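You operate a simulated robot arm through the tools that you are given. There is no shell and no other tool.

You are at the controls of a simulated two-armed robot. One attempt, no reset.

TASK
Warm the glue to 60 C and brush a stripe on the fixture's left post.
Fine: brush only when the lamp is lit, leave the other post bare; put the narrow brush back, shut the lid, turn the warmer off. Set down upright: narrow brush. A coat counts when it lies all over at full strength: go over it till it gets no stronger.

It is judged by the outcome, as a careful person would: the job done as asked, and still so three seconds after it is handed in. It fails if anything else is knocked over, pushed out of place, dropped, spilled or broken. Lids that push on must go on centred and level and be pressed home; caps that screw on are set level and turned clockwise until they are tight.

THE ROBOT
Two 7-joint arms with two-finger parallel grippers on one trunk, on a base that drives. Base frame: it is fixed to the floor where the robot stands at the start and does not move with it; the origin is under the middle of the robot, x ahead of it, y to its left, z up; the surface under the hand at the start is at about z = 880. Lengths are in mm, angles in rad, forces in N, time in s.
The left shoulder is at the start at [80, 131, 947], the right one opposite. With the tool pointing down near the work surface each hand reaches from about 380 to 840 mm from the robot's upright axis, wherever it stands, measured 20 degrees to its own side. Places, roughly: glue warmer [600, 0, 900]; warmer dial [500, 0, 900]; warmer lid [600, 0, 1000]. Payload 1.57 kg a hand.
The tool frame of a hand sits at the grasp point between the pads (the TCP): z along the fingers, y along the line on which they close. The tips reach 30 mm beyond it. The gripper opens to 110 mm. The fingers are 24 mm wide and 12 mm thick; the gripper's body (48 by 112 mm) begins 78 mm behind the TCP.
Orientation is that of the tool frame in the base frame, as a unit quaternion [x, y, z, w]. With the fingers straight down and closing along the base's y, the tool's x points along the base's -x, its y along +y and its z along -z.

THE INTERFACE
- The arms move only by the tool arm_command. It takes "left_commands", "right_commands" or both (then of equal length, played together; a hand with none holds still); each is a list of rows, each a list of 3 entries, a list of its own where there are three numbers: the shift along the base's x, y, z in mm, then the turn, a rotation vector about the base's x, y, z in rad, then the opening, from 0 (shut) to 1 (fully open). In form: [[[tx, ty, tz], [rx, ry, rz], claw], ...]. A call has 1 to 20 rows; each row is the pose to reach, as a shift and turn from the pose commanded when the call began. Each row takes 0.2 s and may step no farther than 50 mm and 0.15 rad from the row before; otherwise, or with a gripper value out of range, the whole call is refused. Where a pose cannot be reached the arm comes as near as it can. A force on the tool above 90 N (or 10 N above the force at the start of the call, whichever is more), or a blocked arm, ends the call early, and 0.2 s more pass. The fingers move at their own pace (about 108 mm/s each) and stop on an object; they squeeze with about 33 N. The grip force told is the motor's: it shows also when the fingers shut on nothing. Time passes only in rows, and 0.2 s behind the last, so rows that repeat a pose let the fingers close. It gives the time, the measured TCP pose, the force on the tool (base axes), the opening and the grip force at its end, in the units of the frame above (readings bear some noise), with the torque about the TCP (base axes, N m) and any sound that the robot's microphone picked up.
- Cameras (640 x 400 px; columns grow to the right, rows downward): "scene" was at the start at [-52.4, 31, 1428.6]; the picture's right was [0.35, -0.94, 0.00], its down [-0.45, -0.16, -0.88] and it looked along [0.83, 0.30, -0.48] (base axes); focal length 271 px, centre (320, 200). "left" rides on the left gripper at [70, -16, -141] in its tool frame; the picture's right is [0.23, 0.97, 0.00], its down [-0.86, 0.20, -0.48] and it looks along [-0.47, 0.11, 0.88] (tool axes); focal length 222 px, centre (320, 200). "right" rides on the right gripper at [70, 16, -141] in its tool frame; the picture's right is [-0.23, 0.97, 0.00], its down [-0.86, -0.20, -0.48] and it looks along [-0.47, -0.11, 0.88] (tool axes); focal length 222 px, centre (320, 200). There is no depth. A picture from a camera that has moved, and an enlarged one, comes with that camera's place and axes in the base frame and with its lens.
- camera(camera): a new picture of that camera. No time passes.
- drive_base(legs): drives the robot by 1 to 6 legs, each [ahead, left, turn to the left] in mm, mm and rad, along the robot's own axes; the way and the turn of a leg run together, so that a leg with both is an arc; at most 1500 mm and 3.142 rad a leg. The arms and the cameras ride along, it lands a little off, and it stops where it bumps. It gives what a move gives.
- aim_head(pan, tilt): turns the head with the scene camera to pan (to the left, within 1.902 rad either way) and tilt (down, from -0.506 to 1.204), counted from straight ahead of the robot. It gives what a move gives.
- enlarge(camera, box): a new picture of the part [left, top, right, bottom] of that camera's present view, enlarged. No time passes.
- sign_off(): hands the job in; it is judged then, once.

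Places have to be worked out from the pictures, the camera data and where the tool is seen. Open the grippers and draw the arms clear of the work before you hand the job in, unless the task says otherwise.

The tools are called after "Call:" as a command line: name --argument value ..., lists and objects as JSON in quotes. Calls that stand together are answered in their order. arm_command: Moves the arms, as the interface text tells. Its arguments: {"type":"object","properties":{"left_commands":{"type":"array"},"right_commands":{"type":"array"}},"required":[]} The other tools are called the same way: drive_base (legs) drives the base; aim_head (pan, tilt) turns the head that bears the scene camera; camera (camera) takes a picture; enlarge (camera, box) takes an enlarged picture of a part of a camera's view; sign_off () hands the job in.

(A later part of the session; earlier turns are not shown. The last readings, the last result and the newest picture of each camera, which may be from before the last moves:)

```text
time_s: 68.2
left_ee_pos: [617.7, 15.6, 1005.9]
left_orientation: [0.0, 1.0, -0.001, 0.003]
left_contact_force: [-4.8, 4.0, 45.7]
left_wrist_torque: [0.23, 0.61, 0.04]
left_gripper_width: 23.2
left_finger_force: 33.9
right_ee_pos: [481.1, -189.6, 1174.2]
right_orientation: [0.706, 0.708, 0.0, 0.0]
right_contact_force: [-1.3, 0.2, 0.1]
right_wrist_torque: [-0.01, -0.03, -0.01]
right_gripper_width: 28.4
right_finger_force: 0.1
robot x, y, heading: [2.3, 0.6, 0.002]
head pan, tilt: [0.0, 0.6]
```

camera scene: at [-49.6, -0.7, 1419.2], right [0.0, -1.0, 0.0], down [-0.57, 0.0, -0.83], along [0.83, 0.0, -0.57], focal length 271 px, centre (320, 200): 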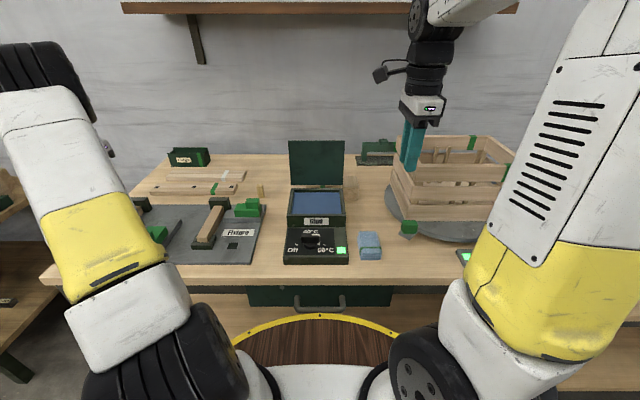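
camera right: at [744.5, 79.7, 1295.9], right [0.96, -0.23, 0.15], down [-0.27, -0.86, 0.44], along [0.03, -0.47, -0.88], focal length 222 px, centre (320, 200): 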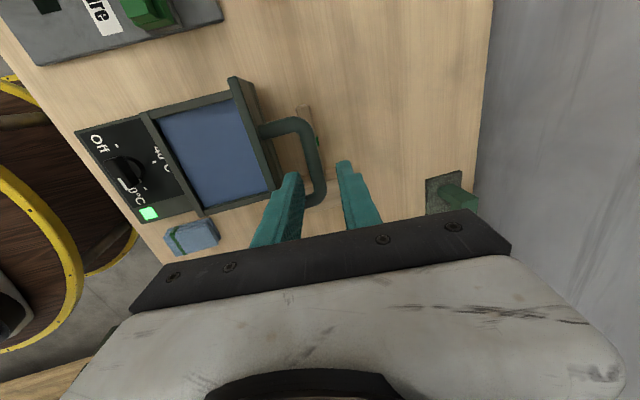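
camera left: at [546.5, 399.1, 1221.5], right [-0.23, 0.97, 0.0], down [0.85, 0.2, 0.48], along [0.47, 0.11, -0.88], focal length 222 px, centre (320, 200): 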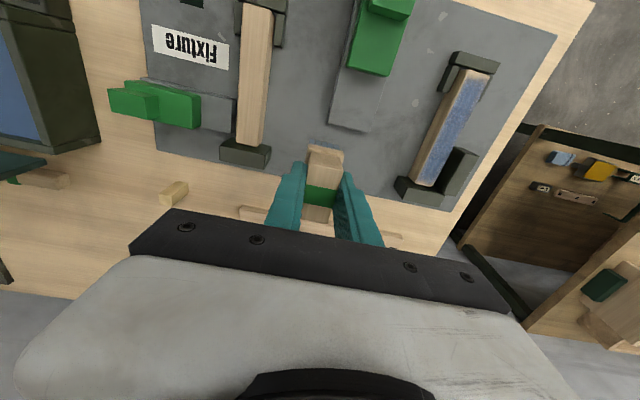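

Full contact with the glue. I lift out and return to above the left post.

Call:
arm_command --left_commands '[[[0, 0, 10], [0, 0, 0], 0], [[0, 0, 40], [0, 0, 0], 0], [[0, 0, 80], [0, 0, 0], 0], [[-3, 45, 83], [0, 0, 0], 0], [[-6, 93, 83], [0, 0, 0], 0], [[-10, 141, 83], [0, 0, 0], 0], [[-14, 189, 83], [0, 0, 0], 0], [[-18, 237, 83], [0, 0, 0], 0], [[-22, 285, 83], [0, 0, 0], 0], [[-26, 333, 83], [0, 0, 0], 0], [[-30, 381, 83], [0, 0, 0], 0], [[-34, 429, 83], [0, 0, 0], 0], [[-39, 477, 83], [0, 0, 0], 0], [[-44, 522, 73], [0, 0, 0], 0], [[-48, 552, 50], [0, 0, 0], 0], [[-48, 564.5, 20], [0, 0, 0], 0]]'

Call:
enlarge --camera "left" --box '[260, 30, 420, 230]'

Call:
enlarge --camera "scene" --box '[270, 170, 370, 270]'

```text
time_s: 71.6
left_ee_pos: [569.2, 579.6, 1023.2]
left_orientation: [-0.001, 1.0, -0.001, 0.0]
left_contact_force: [0.4, -0.7, -1.3]
left_wrist_torque: [0.0, 0.0, -0.02]
left_gripper_width: 23.1
left_finger_force: 32.9
right_ee_pos: [481.3, -189.9, 1171.7]
right_orientation: [0.706, 0.708, 0.0, 0.0]
right_contact_force: [0.3, 0.5, -0.1]
right_wrist_torque: [0.01, -0.03, 0.0]
right_gripper_width: 28.8
right_finger_force: 0.0
robot x, y, heading: [-3.2, -0.0, -0.0]
head pan, tilt: [0.0, 0.6]
```

```text
2.00 times, centred on (340, 130) of left
camera zoom: at [501.0, 563.4, 1164.1], right [-0.23, 0.97, 0.0], down [0.86, 0.2, 0.48], along [0.47, 0.11, -0.88], focal length 444 px, centre (280, 340)
```

zoom: 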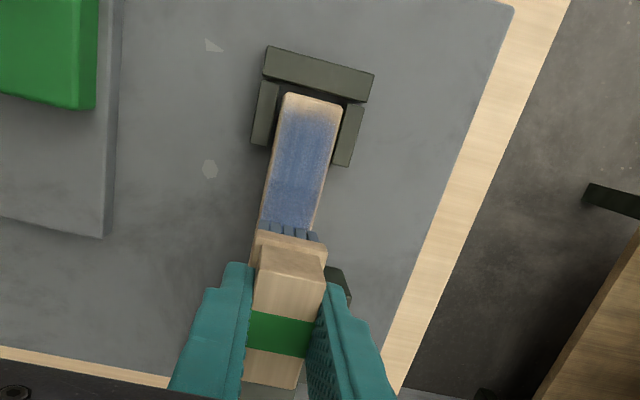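

```text
4.00 times, centred on (320, 220) of scene
camera zoom: at [-49.6, -0.7, 1419.2], right [0.0, -1.0, 0.0], down [-0.56, 0.0, -0.83], along [0.83, 0.0, -0.56], focal length 1085 px, centre (320, 120)
```

zoom: 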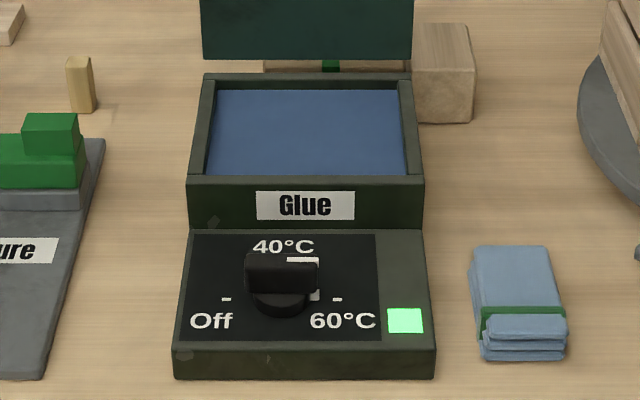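

The lamp's still lit. I lower onto the near end and brush the near half over and over, then sweep to the far end.

Call:
arm_command --left_commands '[[[-40, 1, -10], [0, 0, 0], 0], [[-40, 1, -28], [0, 0, 0], 0], [[-40, 1, -37], [0, 0, 0], 0], [[-50, 1, -37], [0, 0, 0], 0], [[-56, 1, -37], [0, 0, 0], 0], [[-46, 1, -37], [0, 0, 0], 0], [[-36, 1, -37], [0, 0, 0], 0], [[-26, 1, -37], [0, 0, 0], 0], [[-36, 1, -37], [0, 0, 0], 0], [[-46, 1, -37], [0, 0, 0], 0], [[-56, 1, -37], [0, 0, 0], 0], [[-46, 1, -37], [0, 0, 0], 0], [[-36, 1, -37], [0, 0, 0], 0], [[-24, 1, -37], [0, 0, 0], 0], [[-12, 1, -37], [0, 0, 0], 0], [[0, 1, -37], [0, 0, 0], 0], [[12, 1, -37], [0, 0, 0], 0], [[24, 1, -37], [0, 0, 0], 0], [[36, 1, -37], [0, 0, 0], 0], [[44, 1, -37], [0, 0, 0], 0]]'

Call:
camera --camera "left"

Call:
enlarge --camera "left" --box '[280, 0, 400, 160]'

```text
time_s: 75.8
left_ee_pos: [614.5, 581.0, 986.9]
left_orientation: [0.0, 1.0, 0.001, 0.001]
left_contact_force: [-9.6, 0.2, 31.3]
left_wrist_torque: [-0.05, 0.56, -0.04]
left_gripper_width: 23.2
left_finger_force: 32.4
right_ee_pos: [480.8, -190.7, 1173.4]
right_orientation: [0.707, 0.708, 0.0, 0.0]
right_contact_force: [0.4, -1.0, 0.2]
right_wrist_torque: [0.04, 0.01, -0.01]
right_gripper_width: 28.5
right_finger_force: 0.0
robot x, y, heading: [0.5, 0.2, -0.004]
head pan, tilt: [0.0, 0.6]
```

```text
taken
camera left: at [544.7, 564.0, 1128.9], right [-0.23, 0.97, 0.0], down [0.85, 0.2, 0.48], along [0.47, 0.11, -0.88], focal length 222 px, centre (320, 200)
```

left: 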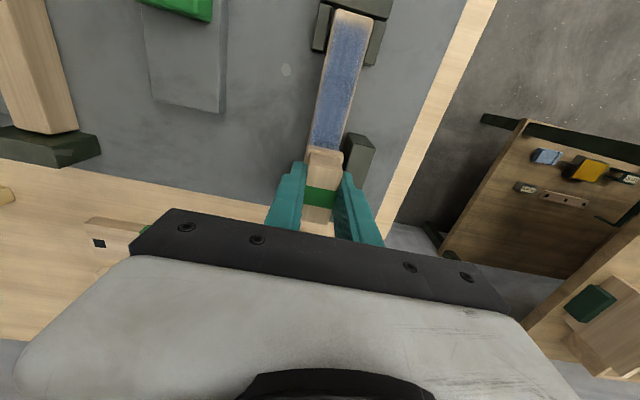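

```text
2.50 times, centred on (340, 80) of left
camera zoom: at [544.7, 564.0, 1128.9], right [-0.23, 0.97, 0.0], down [0.85, 0.2, 0.48], along [0.47, 0.11, -0.88], focal length 555 px, centre (270, 500)
```

zoom: 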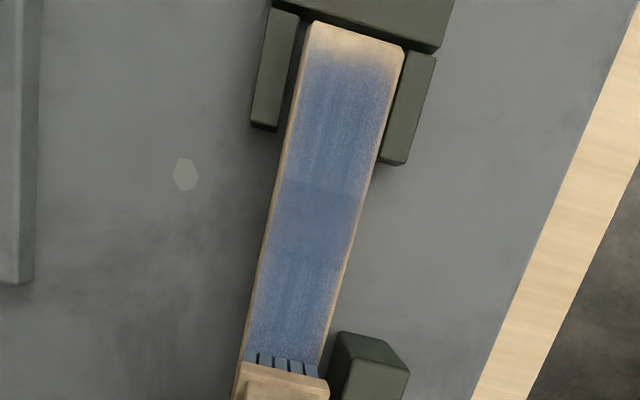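

The appearance is nearly unchanged, suggesting the coat is near its limit. I do another full round over both ends with small side offsets and compare in high zoom.

Call:
enlarge --camera "left" --box '[300, 0, 390, 80]'

Call:
arm_command --left_commands '[[[-12, -3, 0], [0, 0, 0], 0], [[-24, -3, 0], [0, 0, 0], 0], [[-12, 3, 0], [0, 0, 0], 0], [[0, 3, 0], [0, 0, 0], 0], [[-12, 3, 0], [0, 0, 0], 0], [[-24, 3, 0], [0, 0, 0], 0], [[-36, 3, 0], [0, 0, 0], 0], [[-48, 3, 0], [0, 0, 0], 0], [[-60, 3, 0], [0, 0, 0], 0], [[-72, 3, 0], [0, 0, 0], 0], [[-84, 3, 0], [0, 0, 0], 0], [[-96, 3, 0], [0, 0, 0], 0], [[-84, -3, 0], [0, 0, 0], 0], [[-72, -3, 0], [0, 0, 0], 0], [[-60, -3, 0], [0, 0, 0], 0], [[-48, -3, 0], [0, 0, 0], 0], [[-36, -3, 0], [0, 0, 0], 0], [[-24, -3, 0], [0, 0, 0], 0], [[-12, 0, 0], [0, 0, 0], 0], [[0, 0, 0], [0, 0, 0], 0]]'

Call:
enlarge --camera "left" --box '[300, 0, 390, 80]'

Call:
enlarge --camera "left" --box '[290, 70, 380, 160]'

```text
5.00 times, centred on (345, 40) of left
camera zoom: at [544.7, 564.0, 1128.9], right [-0.23, 0.97, 0.0], down [0.85, 0.2, 0.48], along [0.47, 0.11, -0.88], focal length 1111 px, centre (195, 1000)
```

zoom: 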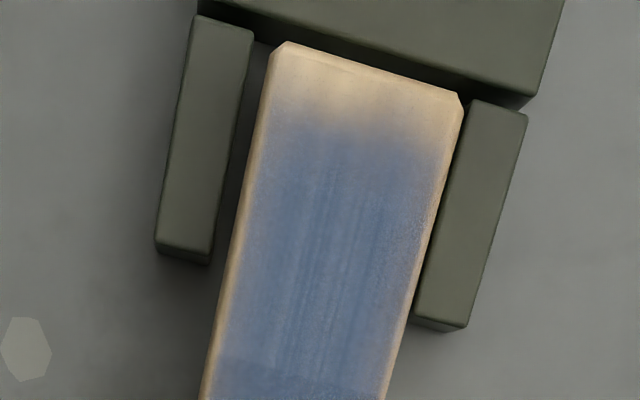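

```text
time_s: 80.0
left_ee_pos: [613.4, 581.3, 986.6]
left_orientation: [-0.001, 1.0, 0.001, 0.001]
left_contact_force: [-8.9, -0.2, 31.7]
left_wrist_torque: [0.01, 0.62, -0.03]
left_gripper_width: 23.1
left_finger_force: 32.6
right_ee_pos: [480.6, -189.9, 1173.5]
right_orientation: [0.707, 0.707, 0.0, 0.0]
right_contact_force: [-0.2, 0.0, -0.3]
right_wrist_torque: [-0.05, -0.02, 0.02]
right_gripper_width: 28.7
right_finger_force: 0.1
robot x, y, heading: [2.7, -1.0, 0.001]
head pan, tilt: [0.0, 0.6]
```

```text
5.00 times, centred on (345, 40) of left
camera zoom: at [543.9, 563.9, 1128.7], right [-0.23, 0.97, 0.0], down [0.85, 0.2, 0.48], along [0.47, 0.11, -0.88], focal length 1111 px, centre (195, 1000)
```

zoom: 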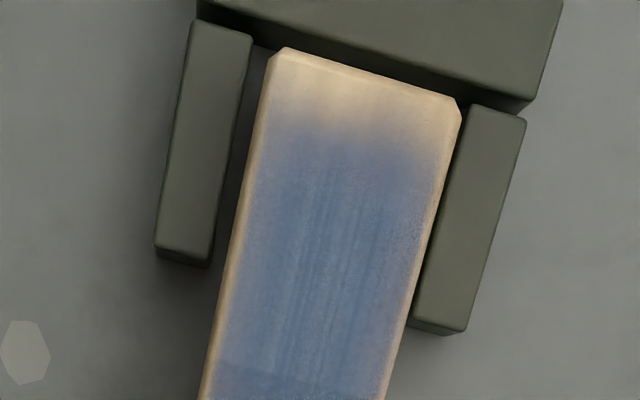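

```text
4.44 times, centred on (335, 115) of left
camera zoom: at [543.9, 563.9, 1128.7], right [-0.23, 0.97, 0.0], down [0.85, 0.2, 0.48], along [0.47, 0.11, -0.88], focal length 987 px, centre (253, 578)
```

zoom: 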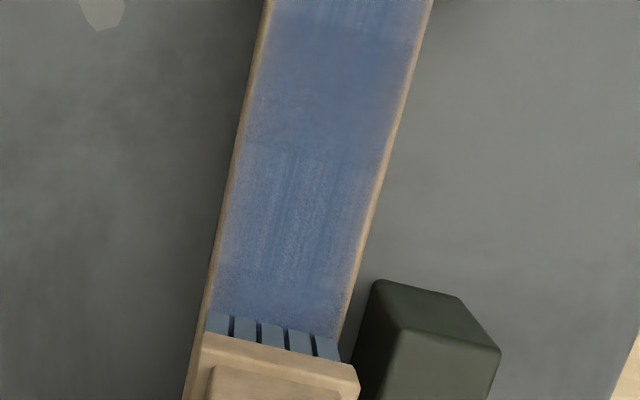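

No further change: the coat is at its limit. I lift the brush off and look at the entire stripe once more, including the far end.

Call:
arm_command --left_commands '[[[0, 0, 15], [0, 0, 0], 0], [[0, 0, 50], [0, 0, 0], 0], [[0, -30, 85], [0, 0, 0], 0], [[0, -75, 95], [0, 0, 0], 0], [[0, -120, 95], [0, 0, 0], 0], [[0, -165, 95], [0, 0, 0], 0]]'

Call:
enlarge --camera "left" --box '[400, 60, 500, 210]'

Call:
enlarge --camera "left" --box '[400, 130, 480, 200]'

Call:
enlarge --camera "left" --box '[430, 50, 510, 120]'

```text
time_s: 81.4
left_ee_pos: [615.4, 417.3, 1080.2]
left_orientation: [0.0, 1.0, -0.001, 0.0]
left_contact_force: [0.6, 1.0, -0.5]
left_wrist_torque: [-0.05, 0.01, 0.0]
left_gripper_width: 23.0
left_finger_force: 32.5
right_ee_pos: [481.8, -189.0, 1173.4]
right_orientation: [0.707, 0.708, 0.0, 0.001]
right_contact_force: [-0.5, 0.5, 0.6]
right_wrist_torque: [-0.06, 0.02, 0.02]
right_gripper_width: 28.5
right_finger_force: 0.1
robot x, y, heading: [-2.5, -1.0, 0.003]
head pan, tilt: [0.0, 0.6]
```

```text
2.67 times, centred on (450, 135) of left
camera zoom: at [546.0, 400.3, 1221.8], right [-0.23, 0.97, 0.0], down [0.85, 0.2, 0.48], along [0.47, 0.11, -0.88], focal length 592 px, centre (-27, 373)
```

zoom: 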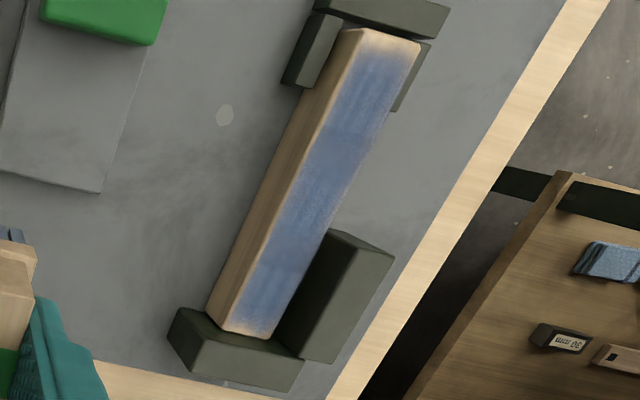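

```text
5.71 times, centred on (440, 165) of left
camera zoom: at [546.0, 400.3, 1221.8], right [-0.23, 0.97, 0.0], down [0.85, 0.2, 0.48], along [0.47, 0.11, -0.88], focal length 1269 px, centre (-366, 400)
```

zoom: 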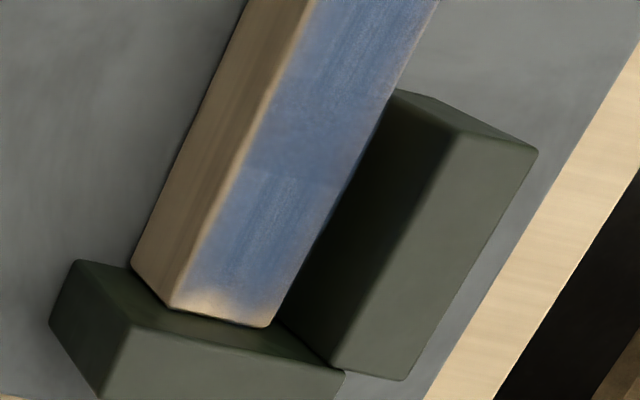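

```text
5.71 times, centred on (470, 85) of left
camera zoom: at [546.0, 400.3, 1221.8], right [-0.23, 0.97, 0.0], down [0.85, 0.2, 0.48], along [0.47, 0.11, -0.88], focal length 1269 px, centre (-537, 857)
```

zoom: 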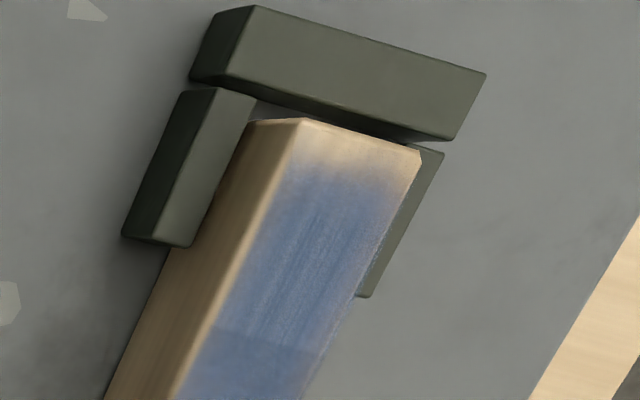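

The stripe is uniform to a fixed boundary and no longer changes, the right post is bare. Because the open lid and handle would be in the way of the left hand at the brush's place, I'll shut the lid first: the right hand goes back above the lid handle along its earlier path.

Call:
arm_command --right_commands '[[[40, 20, 0], [0, 0, 0], 0.26], [[85, 40, 0], [0, 0, 0], 0.26], [[130, 60, 0], [0, 0, 0], 0.26], [[170, 85, 5], [0, 0, 0], 0.26], [[205, 115, 5], [0, -0.04, 0], 0.26], [[240, 145, 5], [0, -0.08, 0], 0.26], [[265, 180, -5], [0, -0.12, 0], 0.26], [[270, 200, -20], [0, -0.16, 0], 0.26]]'

Call:
camera --camera "right"

Call:
camera --camera "scene"

```text
time_s: 83.2
left_ee_pos: [616.5, 417.5, 1080.3]
left_orientation: [0.0, 1.0, 0.0, 0.0]
left_contact_force: [-0.5, 0.1, -0.2]
left_wrist_torque: [0.02, 0.01, 0.03]
left_gripper_width: 23.1
left_finger_force: 32.6
right_ee_pos: [750.5, 9.2, 1153.5]
right_orientation: [0.705, 0.705, 0.056, 0.056]
right_contact_force: [0.1, -0.8, 0.1]
right_wrist_torque: [0.01, 0.02, 0.02]
right_gripper_width: 28.8
right_finger_force: 0.1
robot x, y, heading: [0.1, -3.4, -0.001]
head pan, tilt: [0.0, 0.6]
```

```text
taken
camera right: at [744.0, 79.0, 1295.9], right [0.96, -0.23, 0.15], down [-0.27, -0.86, 0.44], along [0.03, -0.47, -0.88], focal length 222 px, centre (320, 200)
```

right: 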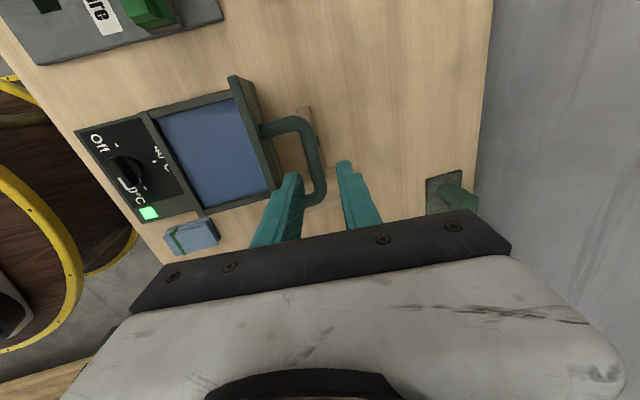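

```text
taken
camera scene: at [-49.3, -0.6, 1419.2], right [0.0, -1.0, 0.0], down [-0.57, 0.0, -0.82], along [0.82, 0.0, -0.57], focal length 271 px, centre (320, 200)
```

scene: 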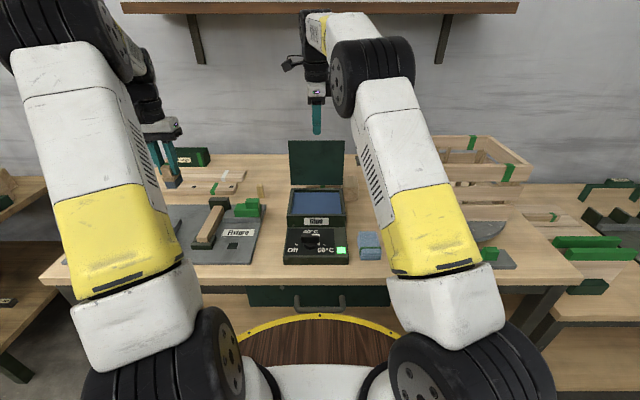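

The view matches the one when I withdrew, so the lid hasn't moved. I slide the fingers back down around the handle bar and close.

Call:
arm_command --right_commands '[[[6, 0, -35], [0, 0, 0], 0.26], [[10, 0, -60], [0, 0, 0], 0.26], [[12.5, 0, -75], [0, 0, 0], 0.26], [[12.5, 0, -75], [0, 0, 0], 0], [[12.5, 0, -75], [0, 0, 0], 0]]'

Call:
camera --camera "right"

```text
time_s: 84.4
left_ee_pos: [614.4, 417.3, 1079.9]
left_orientation: [0.001, 1.0, 0.0, 0.001]
left_contact_force: [0.9, 0.1, -0.4]
left_wrist_torque: [-0.01, 0.01, 0.01]
left_gripper_width: 23.2
left_finger_force: 32.9
right_ee_pos: [763.7, 9.7, 1078.0]
right_orientation: [0.705, 0.705, 0.056, 0.056]
right_contact_force: [-2.1, 1.4, -5.7]
right_wrist_torque: [0.02, -0.08, -0.79]
right_gripper_width: 14.0
right_finger_force: 31.2
robot x, y, heading: [-1.3, 0.3, -0.004]
head pan, tilt: [0.0, 0.6]
```

```text
taken
camera right: at [756.6, 78.8, 1220.3], right [0.96, -0.23, 0.15], down [-0.27, -0.86, 0.44], along [0.03, -0.47, -0.88], focal length 222 px, centre (320, 200)
```

right: 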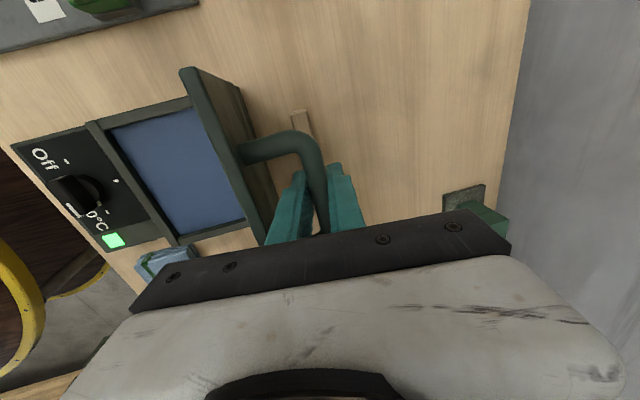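

The bar is gripped (14 mm). I reverse the arc, closing the lid to about 0.4 rad first.

Call:
arm_command --right_commands '[[[-16, 0, 6.8], [0, 0.04, 0], 0], [[-31.7, 0, 11.3], [0, 0.08, 0], 0], [[-51.7, 0, 14.1], [0, 0.12, 0], 0], [[-71.9, 0, 13.9], [0, 0.16, 0], 0], [[-91.8, 0, 10.7], [0, 0.16, 0], 0], [[-111.1, 0, 4.6], [0, 0.16, 0], 0], [[-129.2, 0, -4.3], [0, 0.16, 0], 0], [[-145.8, 0, -15.9], [0, 0.16, 0], 0], [[-160.4, 0, -29.8], [0, 0.16, 0], 0]]'

Call:
camera --camera "right"

Call:
enlarge --camera "scene" --box '[270, 150, 370, 250]'

```text
time_s: 86.4
left_ee_pos: [616.1, 416.9, 1079.8]
left_orientation: [0.0, 1.0, 0.0, 0.001]
left_contact_force: [0.0, 0.2, -1.0]
left_wrist_torque: [0.01, -0.01, 0.01]
left_gripper_width: 23.1
left_finger_force: 33.2
right_ee_pos: [604.1, 8.7, 1049.0]
right_orientation: [0.707, 0.708, 0.0, -0.001]
right_contact_force: [8.7, 0.2, -6.8]
right_wrist_torque: [0.49, -0.11, -0.54]
right_gripper_width: 14.0
right_finger_force: 30.5
robot x, y, heading: [1.2, 3.5, 0.004]
head pan, tilt: [0.0, 0.6]
```

```text
taken
camera right: at [619.6, 78.8, 1190.1], right [0.97, -0.23, 0.0], down [-0.2, -0.86, 0.48], along [-0.11, -0.47, -0.88], focal length 222 px, centre (320, 200)
```

right: 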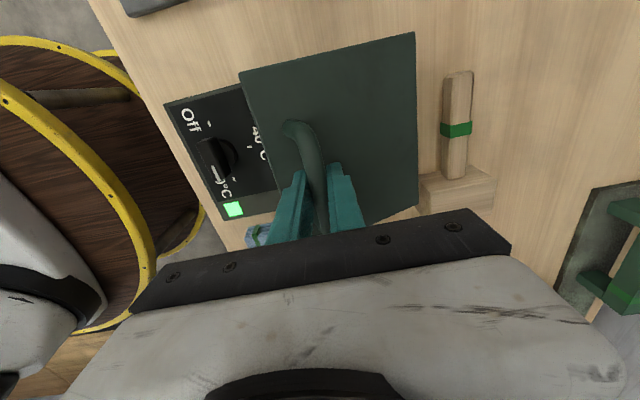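

```text
4.00 times, centred on (320, 200) of scene
camera zoom: at [-48.7, -0.5, 1419.3], right [0.0, -1.0, 0.0], down [-0.57, 0.0, -0.82], along [0.82, 0.0, -0.57], focal length 1085 px, centre (320, 200)
```

zoom: 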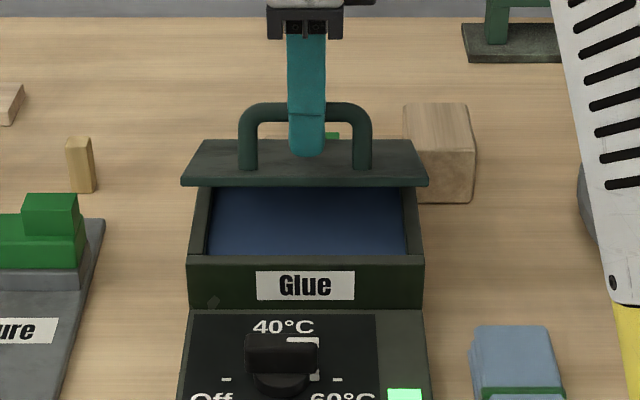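

Following well. I finish the arc down to closed, slowly.

Call:
arm_command --right_commands '[[[-6.5, 0, -8], [0, 0, 0], 0], [[-12.4, 0, -15.9], [0, 0, 0], 0], [[-17, 0, -23.5], [0, 0, 0], 0], [[-20.8, 0, -30.4], [0, 0, 0], 0], [[-24.5, 0, -38], [0, 0, 0], 0], [[-27.4, 0, -46], [0, 0, 0], 0], [[-27.6, 0, -48], [0, 0, 0], 0]]'

Call:
enlarge --camera "scene" --box '[270, 160, 370, 260]'

Call:
enlarge --camera "left" --box '[0, 0, 160, 200]'

```text
time_s: 88.0
left_ee_pos: [615.9, 417.2, 1081.1]
left_orientation: [0.0, 1.0, 0.0, -0.001]
left_contact_force: [-0.2, -0.5, -1.2]
left_wrist_torque: [-0.02, 0.01, -0.02]
left_gripper_width: 23.2
left_finger_force: 32.8
right_ee_pos: [580.0, 9.2, 1003.0]
right_orientation: [0.707, 0.708, 0.004, 0.002]
right_contact_force: [28.8, -3.5, 28.5]
right_wrist_torque: [-0.1, -0.19, -0.25]
right_gripper_width: 13.7
right_finger_force: 30.3
robot x, y, heading: [0.5, -1.1, -0.001]
head pan, tilt: [0.0, 0.6]
```

```text
4.00 times, centred on (320, 210) of scene
camera zoom: at [-48.8, -0.7, 1419.3], right [0.0, -1.0, 0.0], down [-0.57, 0.0, -0.82], along [0.82, 0.0, -0.57], focal length 1085 px, centre (320, 160)
```

zoom: 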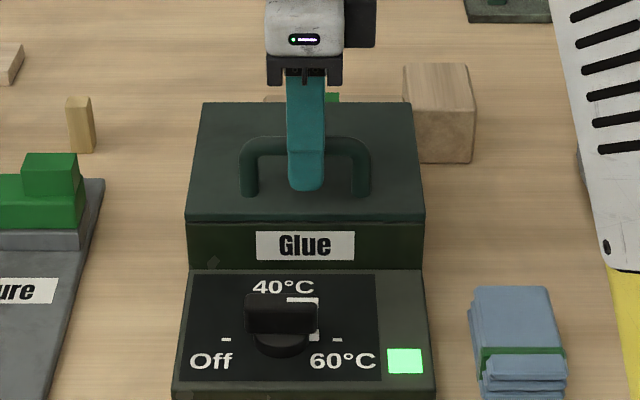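

```text
2.00 times, centred on (80, 100) of left
camera zoom: at [546.8, 400.0, 1221.9], right [-0.23, 0.97, 0.0], down [0.86, 0.2, 0.48], along [0.47, 0.11, -0.88], focal length 444 px, centre (800, 400)
```

zoom: 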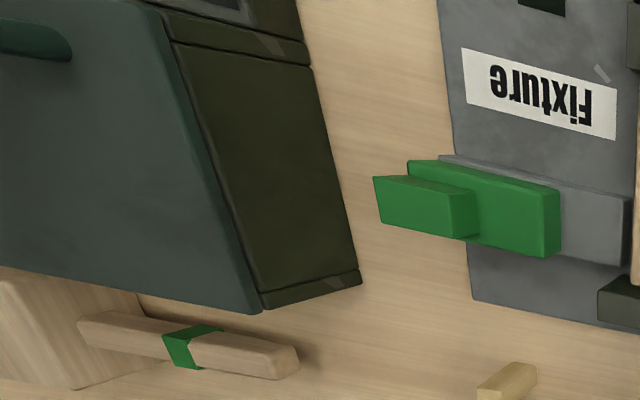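

The lid is shut. I relax the hand back 3 mm, open, and rise straight up.

Call:
arm_command --right_commands '[[[3, 0, 2], [0, 0, 0], 0], [[3, 0, 2], [0, 0, 0], 0.35], [[3, 0, 2], [0, 0, 0], 0.4], [[3, 0, 30], [0, 0, 0], 0.4], [[3, 0, 70], [0, 0, 0], 0.4], [[3, 0, 112], [0, 0, 0], 0.4]]'

Call:
camera --camera "right"

Call:
enlarge --camera "scene" --box '[270, 160, 370, 260]'

```text
time_s: 89.4
left_ee_pos: [615.1, 417.9, 1080.2]
left_orientation: [0.0, 1.0, 0.0, 0.0]
left_contact_force: [1.2, 0.0, -0.7]
left_wrist_torque: [-0.02, 0.01, -0.01]
left_gripper_width: 23.1
left_finger_force: 32.7
right_ee_pos: [578.4, 10.9, 1113.2]
right_orientation: [0.706, 0.708, -0.001, -0.001]
right_contact_force: [-1.2, 0.5, -0.4]
right_wrist_torque: [0.0, 0.04, 0.04]
right_gripper_width: 44.0
right_finger_force: 0.1
robot x, y, heading: [1.3, -3.0, -0.001]
head pan, tilt: [0.0, 0.6]
```

```text
taken
camera right: at [593.5, 79.7, 1254.9], right [0.97, -0.23, 0.0], down [-0.2, -0.86, 0.48], along [-0.11, -0.47, -0.88], focal length 222 px, centre (320, 200)
```

right: 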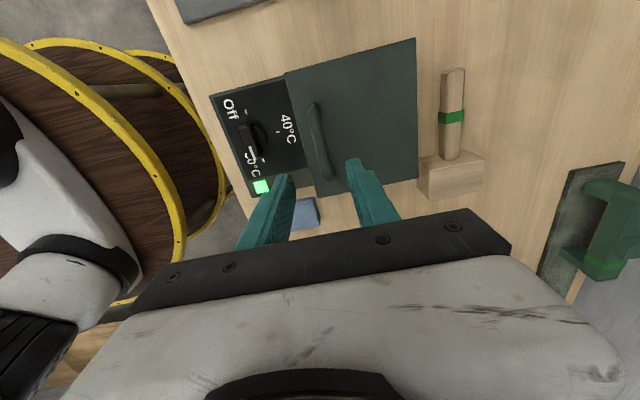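

```text
4.00 times, centred on (320, 210) of scene
camera zoom: at [-49.1, -0.4, 1419.2], right [0.0, -1.0, 0.0], down [-0.57, 0.0, -0.82], along [0.82, 0.0, -0.57], focal length 1085 px, centre (320, 160)
```

zoom: 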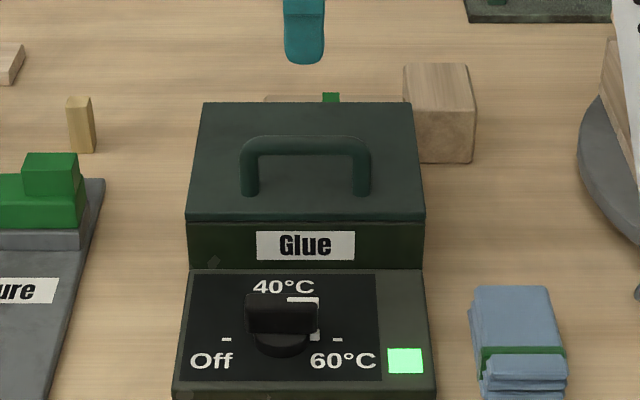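

The lid sits flush and the warmer hasn't shifted. With the hand in the orientation it had at 60 °C, I move back over the dial and lower around the knob bar.

Call:
arm_command --right_commands '[[[-35, 5, 0], [0, 0, 0], 0.5], [[-70, 10, 0], [0, 0, 0], 0.5], [[-98, 15, 0], [0, 0, 0], 0.5], [[-98, 15, -45], [0, 0, 0], 0.5], [[-98, 15, -90], [0, 0, 0], 0.5], [[-98, 15, -130], [0, 0, 0], 0.5], [[-98, 15, -149], [0, 0, 0], 0.5], [[-98, 15, -149], [0, 0, 0], 0.5]]'

Call:
camera --camera "right"

```text
time_s: 91.2
left_ee_pos: [615.3, 417.3, 1080.7]
left_orientation: [0.0, 1.0, 0.0, -0.001]
left_contact_force: [0.2, -0.6, 0.1]
left_wrist_torque: [0.01, 0.03, 0.02]
left_gripper_width: 23.3
left_finger_force: 32.5
right_ee_pos: [479.2, 25.4, 961.4]
right_orientation: [0.707, 0.707, 0.001, 0.001]
right_contact_force: [-0.1, -0.2, 0.2]
right_wrist_torque: [-0.04, -0.02, -0.01]
right_gripper_width: 54.9
right_finger_force: 0.1
robot x, y, heading: [4.3, -2.1, -0.004]
head pan, tilt: [0.0, 0.6]
```

```text
taken
camera right: at [495.8, 94.4, 1104.7], right [0.97, -0.23, 0.0], down [-0.2, -0.86, 0.48], along [-0.11, -0.47, -0.88], focal length 222 px, centre (320, 200)
```

right: 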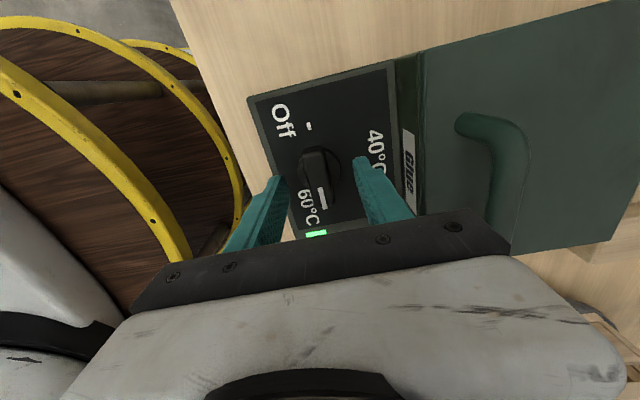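

The fingers straddle the bar. I close on it.

Call:
arm_command --right_commands '[[[0, 0, 1.5], [0, 0, 0], 0.0], [[0, 0, 1.5], [0, 0, 0], 0.0], [[0, 0, 1.5], [0, 0, 0], 0.0]]'

```text
time_s: 92.0
left_ee_pos: [615.5, 416.2, 1080.8]
left_orientation: [0.0, 1.0, 0.001, 0.0]
left_contact_force: [-0.8, 0.2, 0.4]
left_wrist_torque: [-0.02, 0.01, -0.01]
left_gripper_width: 22.9
left_finger_force: 33.1
right_ee_pos: [479.5, 25.1, 963.1]
right_orientation: [0.707, 0.708, -0.002, -0.001]
right_contact_force: [-8.7, 1.6, -14.7]
right_wrist_torque: [0.69, 0.01, -0.01]
right_gripper_width: 17.8
right_finger_force: 32.4
robot x, y, heading: [-2.7, 0.5, -0.002]
head pan, tilt: [0.0, 0.6]
```

The bar is gripped (17.8 mm). I turn it counter-clockwise toward Off.

Call:
arm_command --right_commands '[[[0, 0, 0], [0, 0, 0.14], 0], [[0, 0, 0], [0, 0, 0.28], 0], [[0, 0, 0], [0, 0, 0.42], 0], [[0, 0, 0], [0, 0, 0.56], 0], [[0, 0, 0], [0, 0, 0.7], 0], [[0, 0, 0], [0, 0, 0.84], 0], [[0, 0, 0], [0, 0, 0.98], 0], [[0, 0, 0], [0, 0, 1.12], 0], [[0, 0, 0], [0, 0, 1.26], 0], [[0, 0, 0], [0, 0, 1.4], 0], [[0, 0, 0], [0, 0, 1.54], 0]]'

Call:
arm_command --right_commands '[[[0, 0, 0], [0, 0, 0.14], 0], [[0, 0, 0], [0, 0, 0.28], 0], [[0, 0, 0], [0, 0, 0.42], 0], [[0, 0, 0], [0, 0, 0.56], 0], [[0, 0, 0], [0, 0, 0.7], 0], [[0, 0, 0], [0, 0, 0.84], 0], [[0, 0, 0], [0, 0, 0.98], 0], [[0, 0, 0], [0, 0, 1.12], 0], [[0, 0, 0], [0, 0, 1.26], 0], [[0, 0, 0], [0, 0, 1.4], 0], [[0, 0, 0], [0, 0, 1.54], 0], [[0, 0, 0], [0, 0, 1.61], 0]]'

Call:
camera --camera "right"

Call:
enlarge --camera "scene" --box '[270, 160, 370, 280]'

```text
time_s: 94.4
left_ee_pos: [615.1, 417.8, 1080.4]
left_orientation: [0.0, 1.0, 0.001, 0.0]
left_contact_force: [0.2, -0.3, -1.3]
left_wrist_torque: [0.01, 0.01, -0.01]
left_gripper_width: 23.0
left_finger_force: 33.0
right_ee_pos: [480.1, 25.7, 965.6]
right_orientation: [0.013, 1.0, 0.0, 0.0]
right_contact_force: [-8.8, 12.5, -26.5]
right_wrist_torque: [0.28, 0.27, -0.02]
right_gripper_width: 17.8
right_finger_force: 32.7
robot x, y, heading: [-1.3, 1.9, 0.004]
head pan, tilt: [0.0, 0.6]
```

```text
time_s: 97.0
left_ee_pos: [614.8, 418.3, 1080.5]
left_orientation: [-0.001, 1.0, 0.0, 0.0]
left_contact_force: [0.2, -0.7, 0.3]
left_wrist_torque: [0.02, 0.01, 0.0]
left_gripper_width: 23.1
left_finger_force: 33.1
right_ee_pos: [478.6, 25.9, 965.2]
right_orientation: [0.71, -0.704, -0.001, 0.0]
right_contact_force: [-19.9, 28.4, -6.3]
right_wrist_torque: [0.65, 0.26, -0.86]
right_gripper_width: 17.7
right_finger_force: 32.3
robot x, y, heading: [2.6, -1.7, 0.003]
head pan, tilt: [0.0, 0.6]
```

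```text
taken
camera right: at [463.3, -43.9, 1106.7], right [-0.98, 0.22, 0.0], down [0.19, 0.86, 0.48], along [0.1, 0.47, -0.88], focal length 222 px, centre (320, 200)
```

right: 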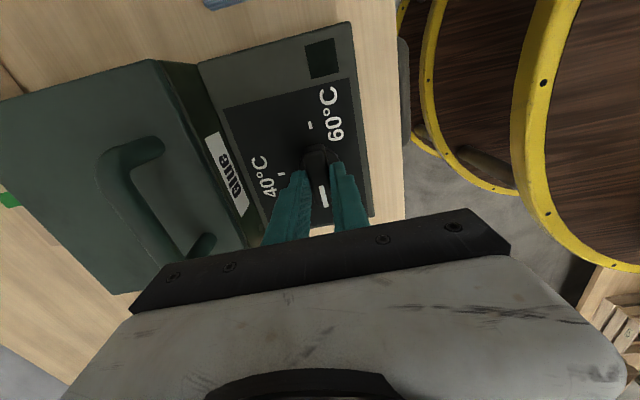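

```text
3.33 times, centred on (320, 220) of scene
camera zoom: at [-50.1, 0.7, 1419.2], right [0.0, -1.0, 0.0], down [-0.56, 0.0, -0.83], along [0.83, 0.0, -0.56], focal length 904 px, centre (320, 133)
```

zoom: 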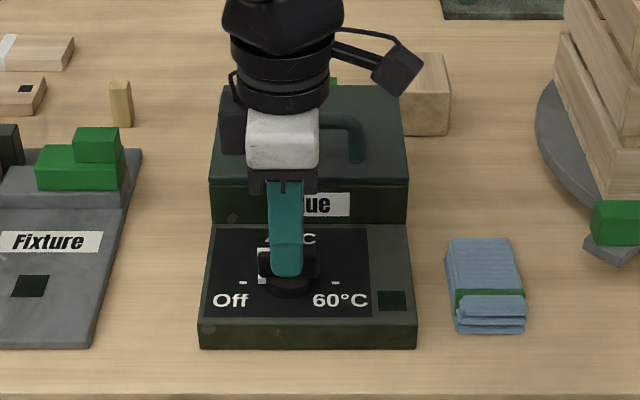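

The pointer is back at Off (end-stop felt) and the lamp is dark. I ease the turn slightly, release and rise.

Call:
arm_command --right_commands '[[[0, 0, 0], [0, 0, -0.035], 0], [[0, 0, 0], [0, 0, -0.035], 0.45], [[0, 0, 0], [0, 0, -0.035], 0.45], [[0, 0, 25], [0, 0, -0.035], 0.45], [[0, 0, 70], [0, 0, -0.035], 0.45], [[0, 0, 115], [0, 0, -0.035], 0.45], [[0, -40, 150], [0, 0, -0.035], 0.45], [[0, -85, 165], [0, 0, -0.035], 0.45], [[0, -130, 185], [0, 0, -0.035], 0.45], [[0, -170, 200], [0, 0, -0.035], 0.45], [[0, -210, 210], [0, 0, -0.035], 0.45]]'

Call:
camera --camera "scene"

Call:
enlarge --camera "scene" --box '[260, 160, 380, 280]'

```text
refused: row 7 steps farther than a row can; nothing moved
```

```text
taken
camera scene: at [-50.1, 0.7, 1419.2], right [0.0, -1.0, 0.0], down [-0.56, 0.0, -0.83], along [0.83, 0.0, -0.56], focal length 271 px, centre (320, 200)
```

scene: 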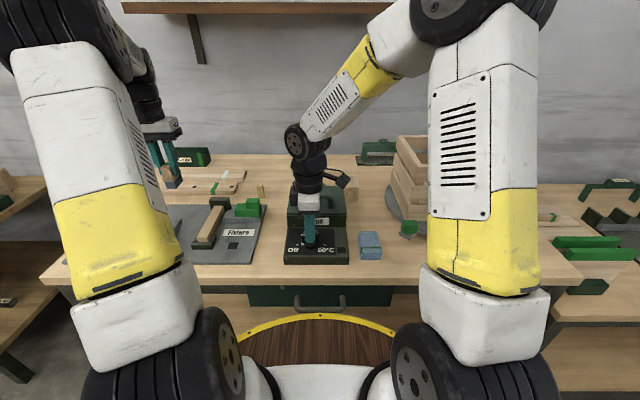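

```text
3.33 times, centred on (320, 220) of scene
camera zoom: at [-50.1, 0.7, 1419.2], right [0.0, -1.0, 0.0], down [-0.56, 0.0, -0.83], along [0.83, 0.0, -0.56], focal length 904 px, centre (320, 133)
```

zoom: 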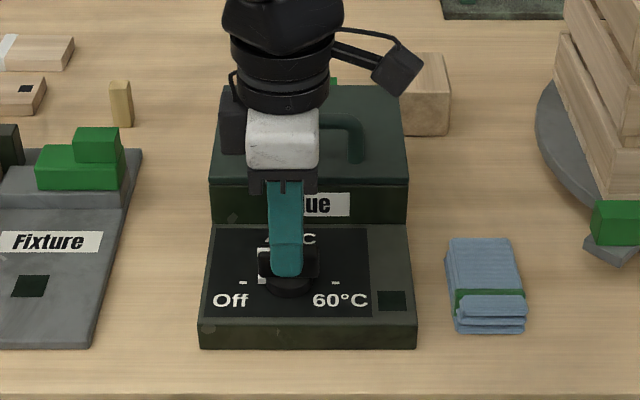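

One row was a bit too long and the call was refused; I repeat it with shorter steps.

Call:
arm_command --right_commands '[[[0, 0, 0], [0, 0, -0.035], 0], [[0, 0, 0], [0, 0, -0.035], 0.45], [[0, 0, 0], [0, 0, -0.035], 0.45], [[0, 0, 25], [0, 0, -0.035], 0.45], [[0, 0, 70], [0, 0, -0.035], 0.45], [[0, 0, 115], [0, 0, -0.035], 0.45], [[0, -35, 145], [0, 0, -0.035], 0.45], [[0, -78, 165], [0, 0, -0.035], 0.45], [[0, -120, 185], [0, 0, -0.035], 0.45], [[0, -162, 200], [0, 0, -0.035], 0.45], [[0, -205, 210], [0, 0, -0.035], 0.45]]'

Call:
enlarge --camera "scene" --box '[260, 160, 380, 280]'

Call:
camera --camera "left"

```text
time_s: 99.4
left_ee_pos: [616.0, 417.6, 1080.6]
left_orientation: [0.0, 1.0, 0.0, 0.0]
left_contact_force: [-0.5, 0.3, -1.2]
left_wrist_torque: [-0.04, 0.01, 0.02]
left_gripper_width: 23.0
left_finger_force: 32.7
right_ee_pos: [479.2, -180.1, 1173.8]
right_orientation: [-0.698, 0.716, -0.001, 0.0]
right_contact_force: [0.7, 0.0, 0.5]
right_wrist_torque: [0.01, 0.01, -0.02]
right_gripper_width: 49.4
right_finger_force: 0.1
robot x, y, heading: [-1.3, -0.3, -0.003]
head pan, tilt: [0.0, 0.6]
```

```text
3.33 times, centred on (320, 220) of scene
camera zoom: at [-49.3, -0.2, 1419.2], right [0.0, -1.0, 0.0], down [-0.57, 0.0, -0.82], along [0.82, 0.0, -0.57], focal length 904 px, centre (320, 133)
```

zoom: 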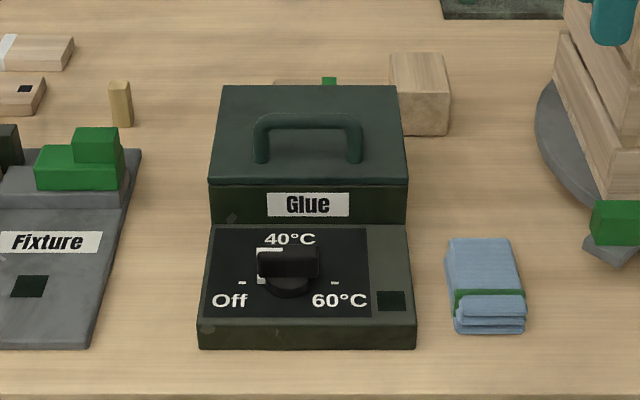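

```text
taken
camera left: at [546.2, 400.5, 1222.0], right [-0.23, 0.97, 0.0], down [0.86, 0.2, 0.48], along [0.47, 0.11, -0.88], focal length 222 px, centre (320, 200)
```

left: 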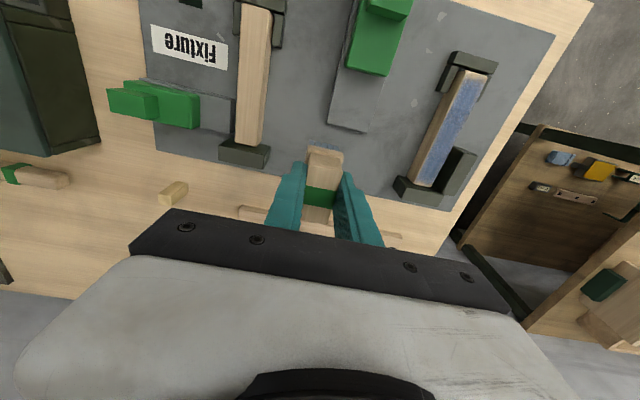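

The knob shows Off, lid shut. Now I bring the brush back over its original spot at about (793.4, 100.7), at a height within reach.

Call:
arm_command --left_commands '[[[22, -40, -4], [0, 0, 0], 0], [[44, -80, -8], [0, 0, 0], 0], [[66, -120, -12], [0, 0, 0], 0], [[88, -160, -16], [0, 0, 0], 0], [[110, -200, -20], [0, 0, 0], 0], [[132, -240, -25], [0, 0, 0], 0], [[155, -280, -30], [0, 0, 0], 0], [[177.7, -316.7, -35], [0, 0, 0], 0], [[177.7, -316.7, -60], [0, 0, 0], 0]]'

Call:
camera --camera "left"

Call:
enlarge --camera "scene" --box '[260, 130, 360, 200]'

```text
time_s: 101.4
left_ee_pos: [791.8, 101.0, 1019.2]
left_orientation: [0.0, 1.0, 0.0, 0.0]
left_contact_force: [0.4, -0.1, -0.5]
left_wrist_torque: [0.0, -0.02, 0.02]
left_gripper_width: 22.9
left_finger_force: 32.6
right_ee_pos: [480.4, -181.0, 1174.2]
right_orientation: [-0.698, 0.716, 0.0, 0.001]
right_contact_force: [0.7, -0.7, 0.1]
right_wrist_torque: [-0.04, 0.01, 0.0]
right_gripper_width: 49.4
right_finger_force: 0.0
robot x, y, heading: [1.1, 0.4, 0.001]
head pan, tilt: [0.0, 0.6]
```

```text
taken
camera left: at [723.1, 82.4, 1161.2], right [-0.23, 0.97, 0.0], down [0.86, 0.2, 0.48], along [0.47, 0.11, -0.88], focal length 222 px, centre (320, 200)
```

left: 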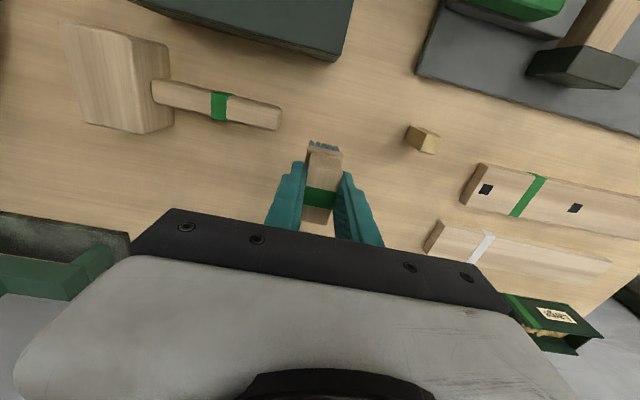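

```text
5.71 times, centred on (310, 165) of scene
camera zoom: at [-49.3, -0.7, 1419.2], right [0.0, -1.0, 0.0], down [-0.57, 0.0, -0.82], along [0.82, 0.0, -0.57], focal length 1550 px, centre (377, 400)
```

zoom: 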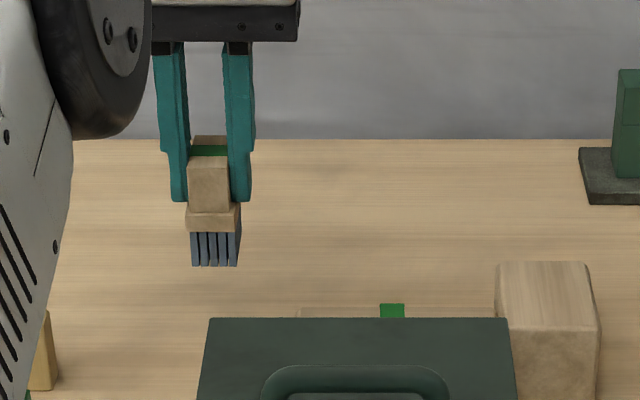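

The brush hangs upright over its spot; comparing camera positions I'm 1.8 mm short in x and 1 mm in y, so I correct and lower gently.

Call:
arm_command --left_commands '[[[1.8, 1, -30], [0, 0, 0], 0], [[1.8, 1, -55], [0, 0, 0], 0], [[1.8, 1, -66], [0, 0, 0], 0], [[1.8, 1, -69], [0, 0, 0], 0], [[1.8, 1, -71], [0, 0, 0], 0]]'

Call:
camera --camera "left"

Call:
enlarge --camera "scene" --box '[270, 150, 330, 190]'

```text
time_s: 102.6
left_ee_pos: [792.7, 101.4, 948.8]
left_orientation: [-0.001, 1.0, 0.0, 0.0]
left_contact_force: [0.5, 0.2, -0.9]
left_wrist_torque: [0.0, 0.0, -0.01]
left_gripper_width: 23.0
left_finger_force: 33.4
right_ee_pos: [480.1, -182.1, 1175.6]
right_orientation: [-0.699, 0.715, 0.0, 0.0]
right_contact_force: [0.5, 0.1, -0.5]
right_wrist_torque: [0.03, -0.02, -0.04]
right_gripper_width: 49.4
right_finger_force: 0.2
robot x, y, heading: [-1.4, -2.5, 0.004]
head pan, tilt: [0.0, 0.6]
```

```text
taken
camera left: at [725.0, 84.2, 1090.8], right [-0.23, 0.97, 0.0], down [0.86, 0.2, 0.48], along [0.47, 0.11, -0.88], focal length 222 px, centre (320, 200)
```

left: 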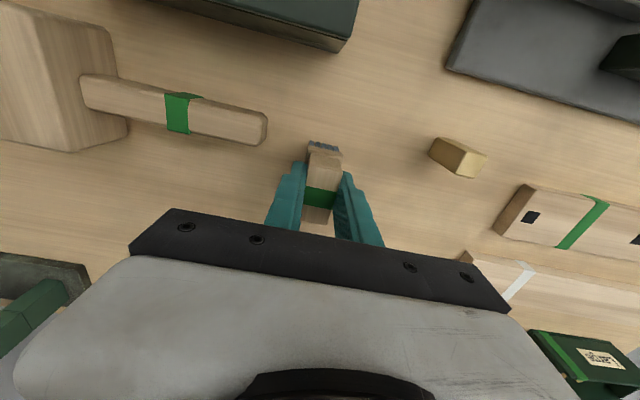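

```text
10.00 times, centred on (300, 170) of scene
camera zoom: at [-49.4, -0.6, 1419.2], right [0.0, -1.0, 0.0], down [-0.57, 0.0, -0.82], along [0.82, 0.0, -0.57], focal length 2713 px, centre (520, 500)
```

zoom: 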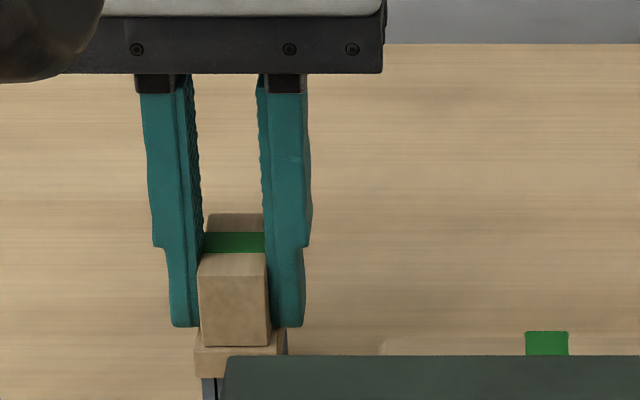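

The brush slid up about 3 mm in the grip during brushing, so the bench is still a few mm below. I lower in 1 mm steps until I feel it.

Call:
arm_command --left_commands '[[[0, -0.5, -1], [0, 0, 0], 0], [[0, -0.5, -2], [0, 0, 0], 0], [[0, -0.5, -3], [0, 0, 0], 0]]'

```text
time_s: 103.4
left_ee_pos: [793.6, 99.8, 946.7]
left_orientation: [0.0, 1.0, 0.0, -0.001]
left_contact_force: [-0.6, 0.0, -1.1]
left_wrist_torque: [0.01, 0.0, -0.01]
left_gripper_width: 22.9
left_finger_force: 33.6
right_ee_pos: [481.3, -181.1, 1174.3]
right_orientation: [-0.699, 0.715, 0.0, 0.0]
right_contact_force: [0.4, -0.3, -0.3]
right_wrist_torque: [0.02, 0.05, -0.02]
right_gripper_width: 49.6
right_finger_force: 0.1
robot x, y, heading: [-3.2, 3.6, -0.002]
head pan, tilt: [0.0, 0.6]
```

Still no contact; I go on in small steps.

Call:
arm_command --left_commands '[[[0, 0, -0.7], [0, 0, 0], 0], [[0, 0, -1.4], [0, 0, 0], 0]]'

Call:
arm_command --left_commands '[[[0, 0, -0.7], [0, 0, 0], 0], [[0, 0, -1.2], [0, 0, 0], 0]]'

Call:
enlarge --camera "left" --box '[270, 120, 370, 220]'

```text
time_s: 104.0
left_ee_pos: [793.6, 100.9, 945.9]
left_orientation: [0.0, 1.0, 0.0, 0.001]
left_contact_force: [-1.9, -0.2, 8.3]
left_wrist_torque: [0.02, 0.01, -0.01]
left_gripper_width: 22.9
left_finger_force: 33.4
right_ee_pos: [479.9, -181.3, 1174.9]
right_orientation: [-0.699, 0.716, 0.0, 0.0]
right_contact_force: [0.2, 0.3, -0.1]
right_wrist_torque: [-0.03, 0.0, -0.02]
right_gripper_width: 49.4
right_finger_force: 0.1
robot x, y, heading: [1.5, -0.1, 0.004]
head pan, tilt: [0.0, 0.6]
```

```text
time_s: 104.6
left_ee_pos: [794.6, 100.9, 945.1]
left_orientation: [0.0, 1.0, 0.0, 0.001]
left_contact_force: [-3.9, 0.1, 20.9]
left_wrist_torque: [0.01, 0.28, 0.01]
left_gripper_width: 23.0
left_finger_force: 33.4
right_ee_pos: [479.6, -182.6, 1175.4]
right_orientation: [-0.698, 0.716, 0.0, 0.0]
right_contact_force: [0.2, -0.9, 0.5]
right_wrist_torque: [0.0, -0.02, -0.02]
right_gripper_width: 49.6
right_finger_force: 0.1
robot x, y, heading: [-1.4, 1.9, -0.002]
head pan, tilt: [0.0, 0.6]
```

```text
4.00 times, centred on (320, 170) of left
camera zoom: at [724.4, 83.4, 1087.3], right [-0.23, 0.97, 0.0], down [0.85, 0.2, 0.48], along [0.47, 0.11, -0.88], focal length 888 px, centre (320, 320)
```

zoom: 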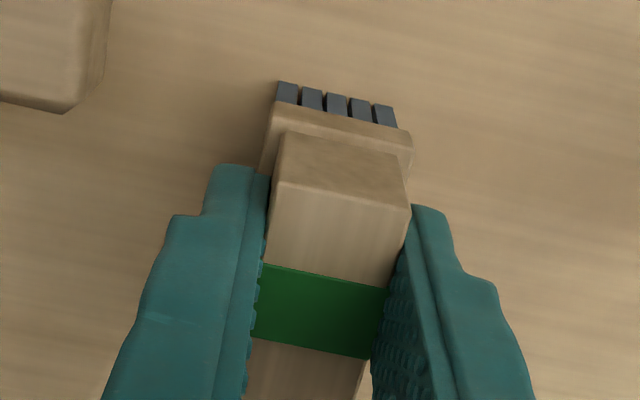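

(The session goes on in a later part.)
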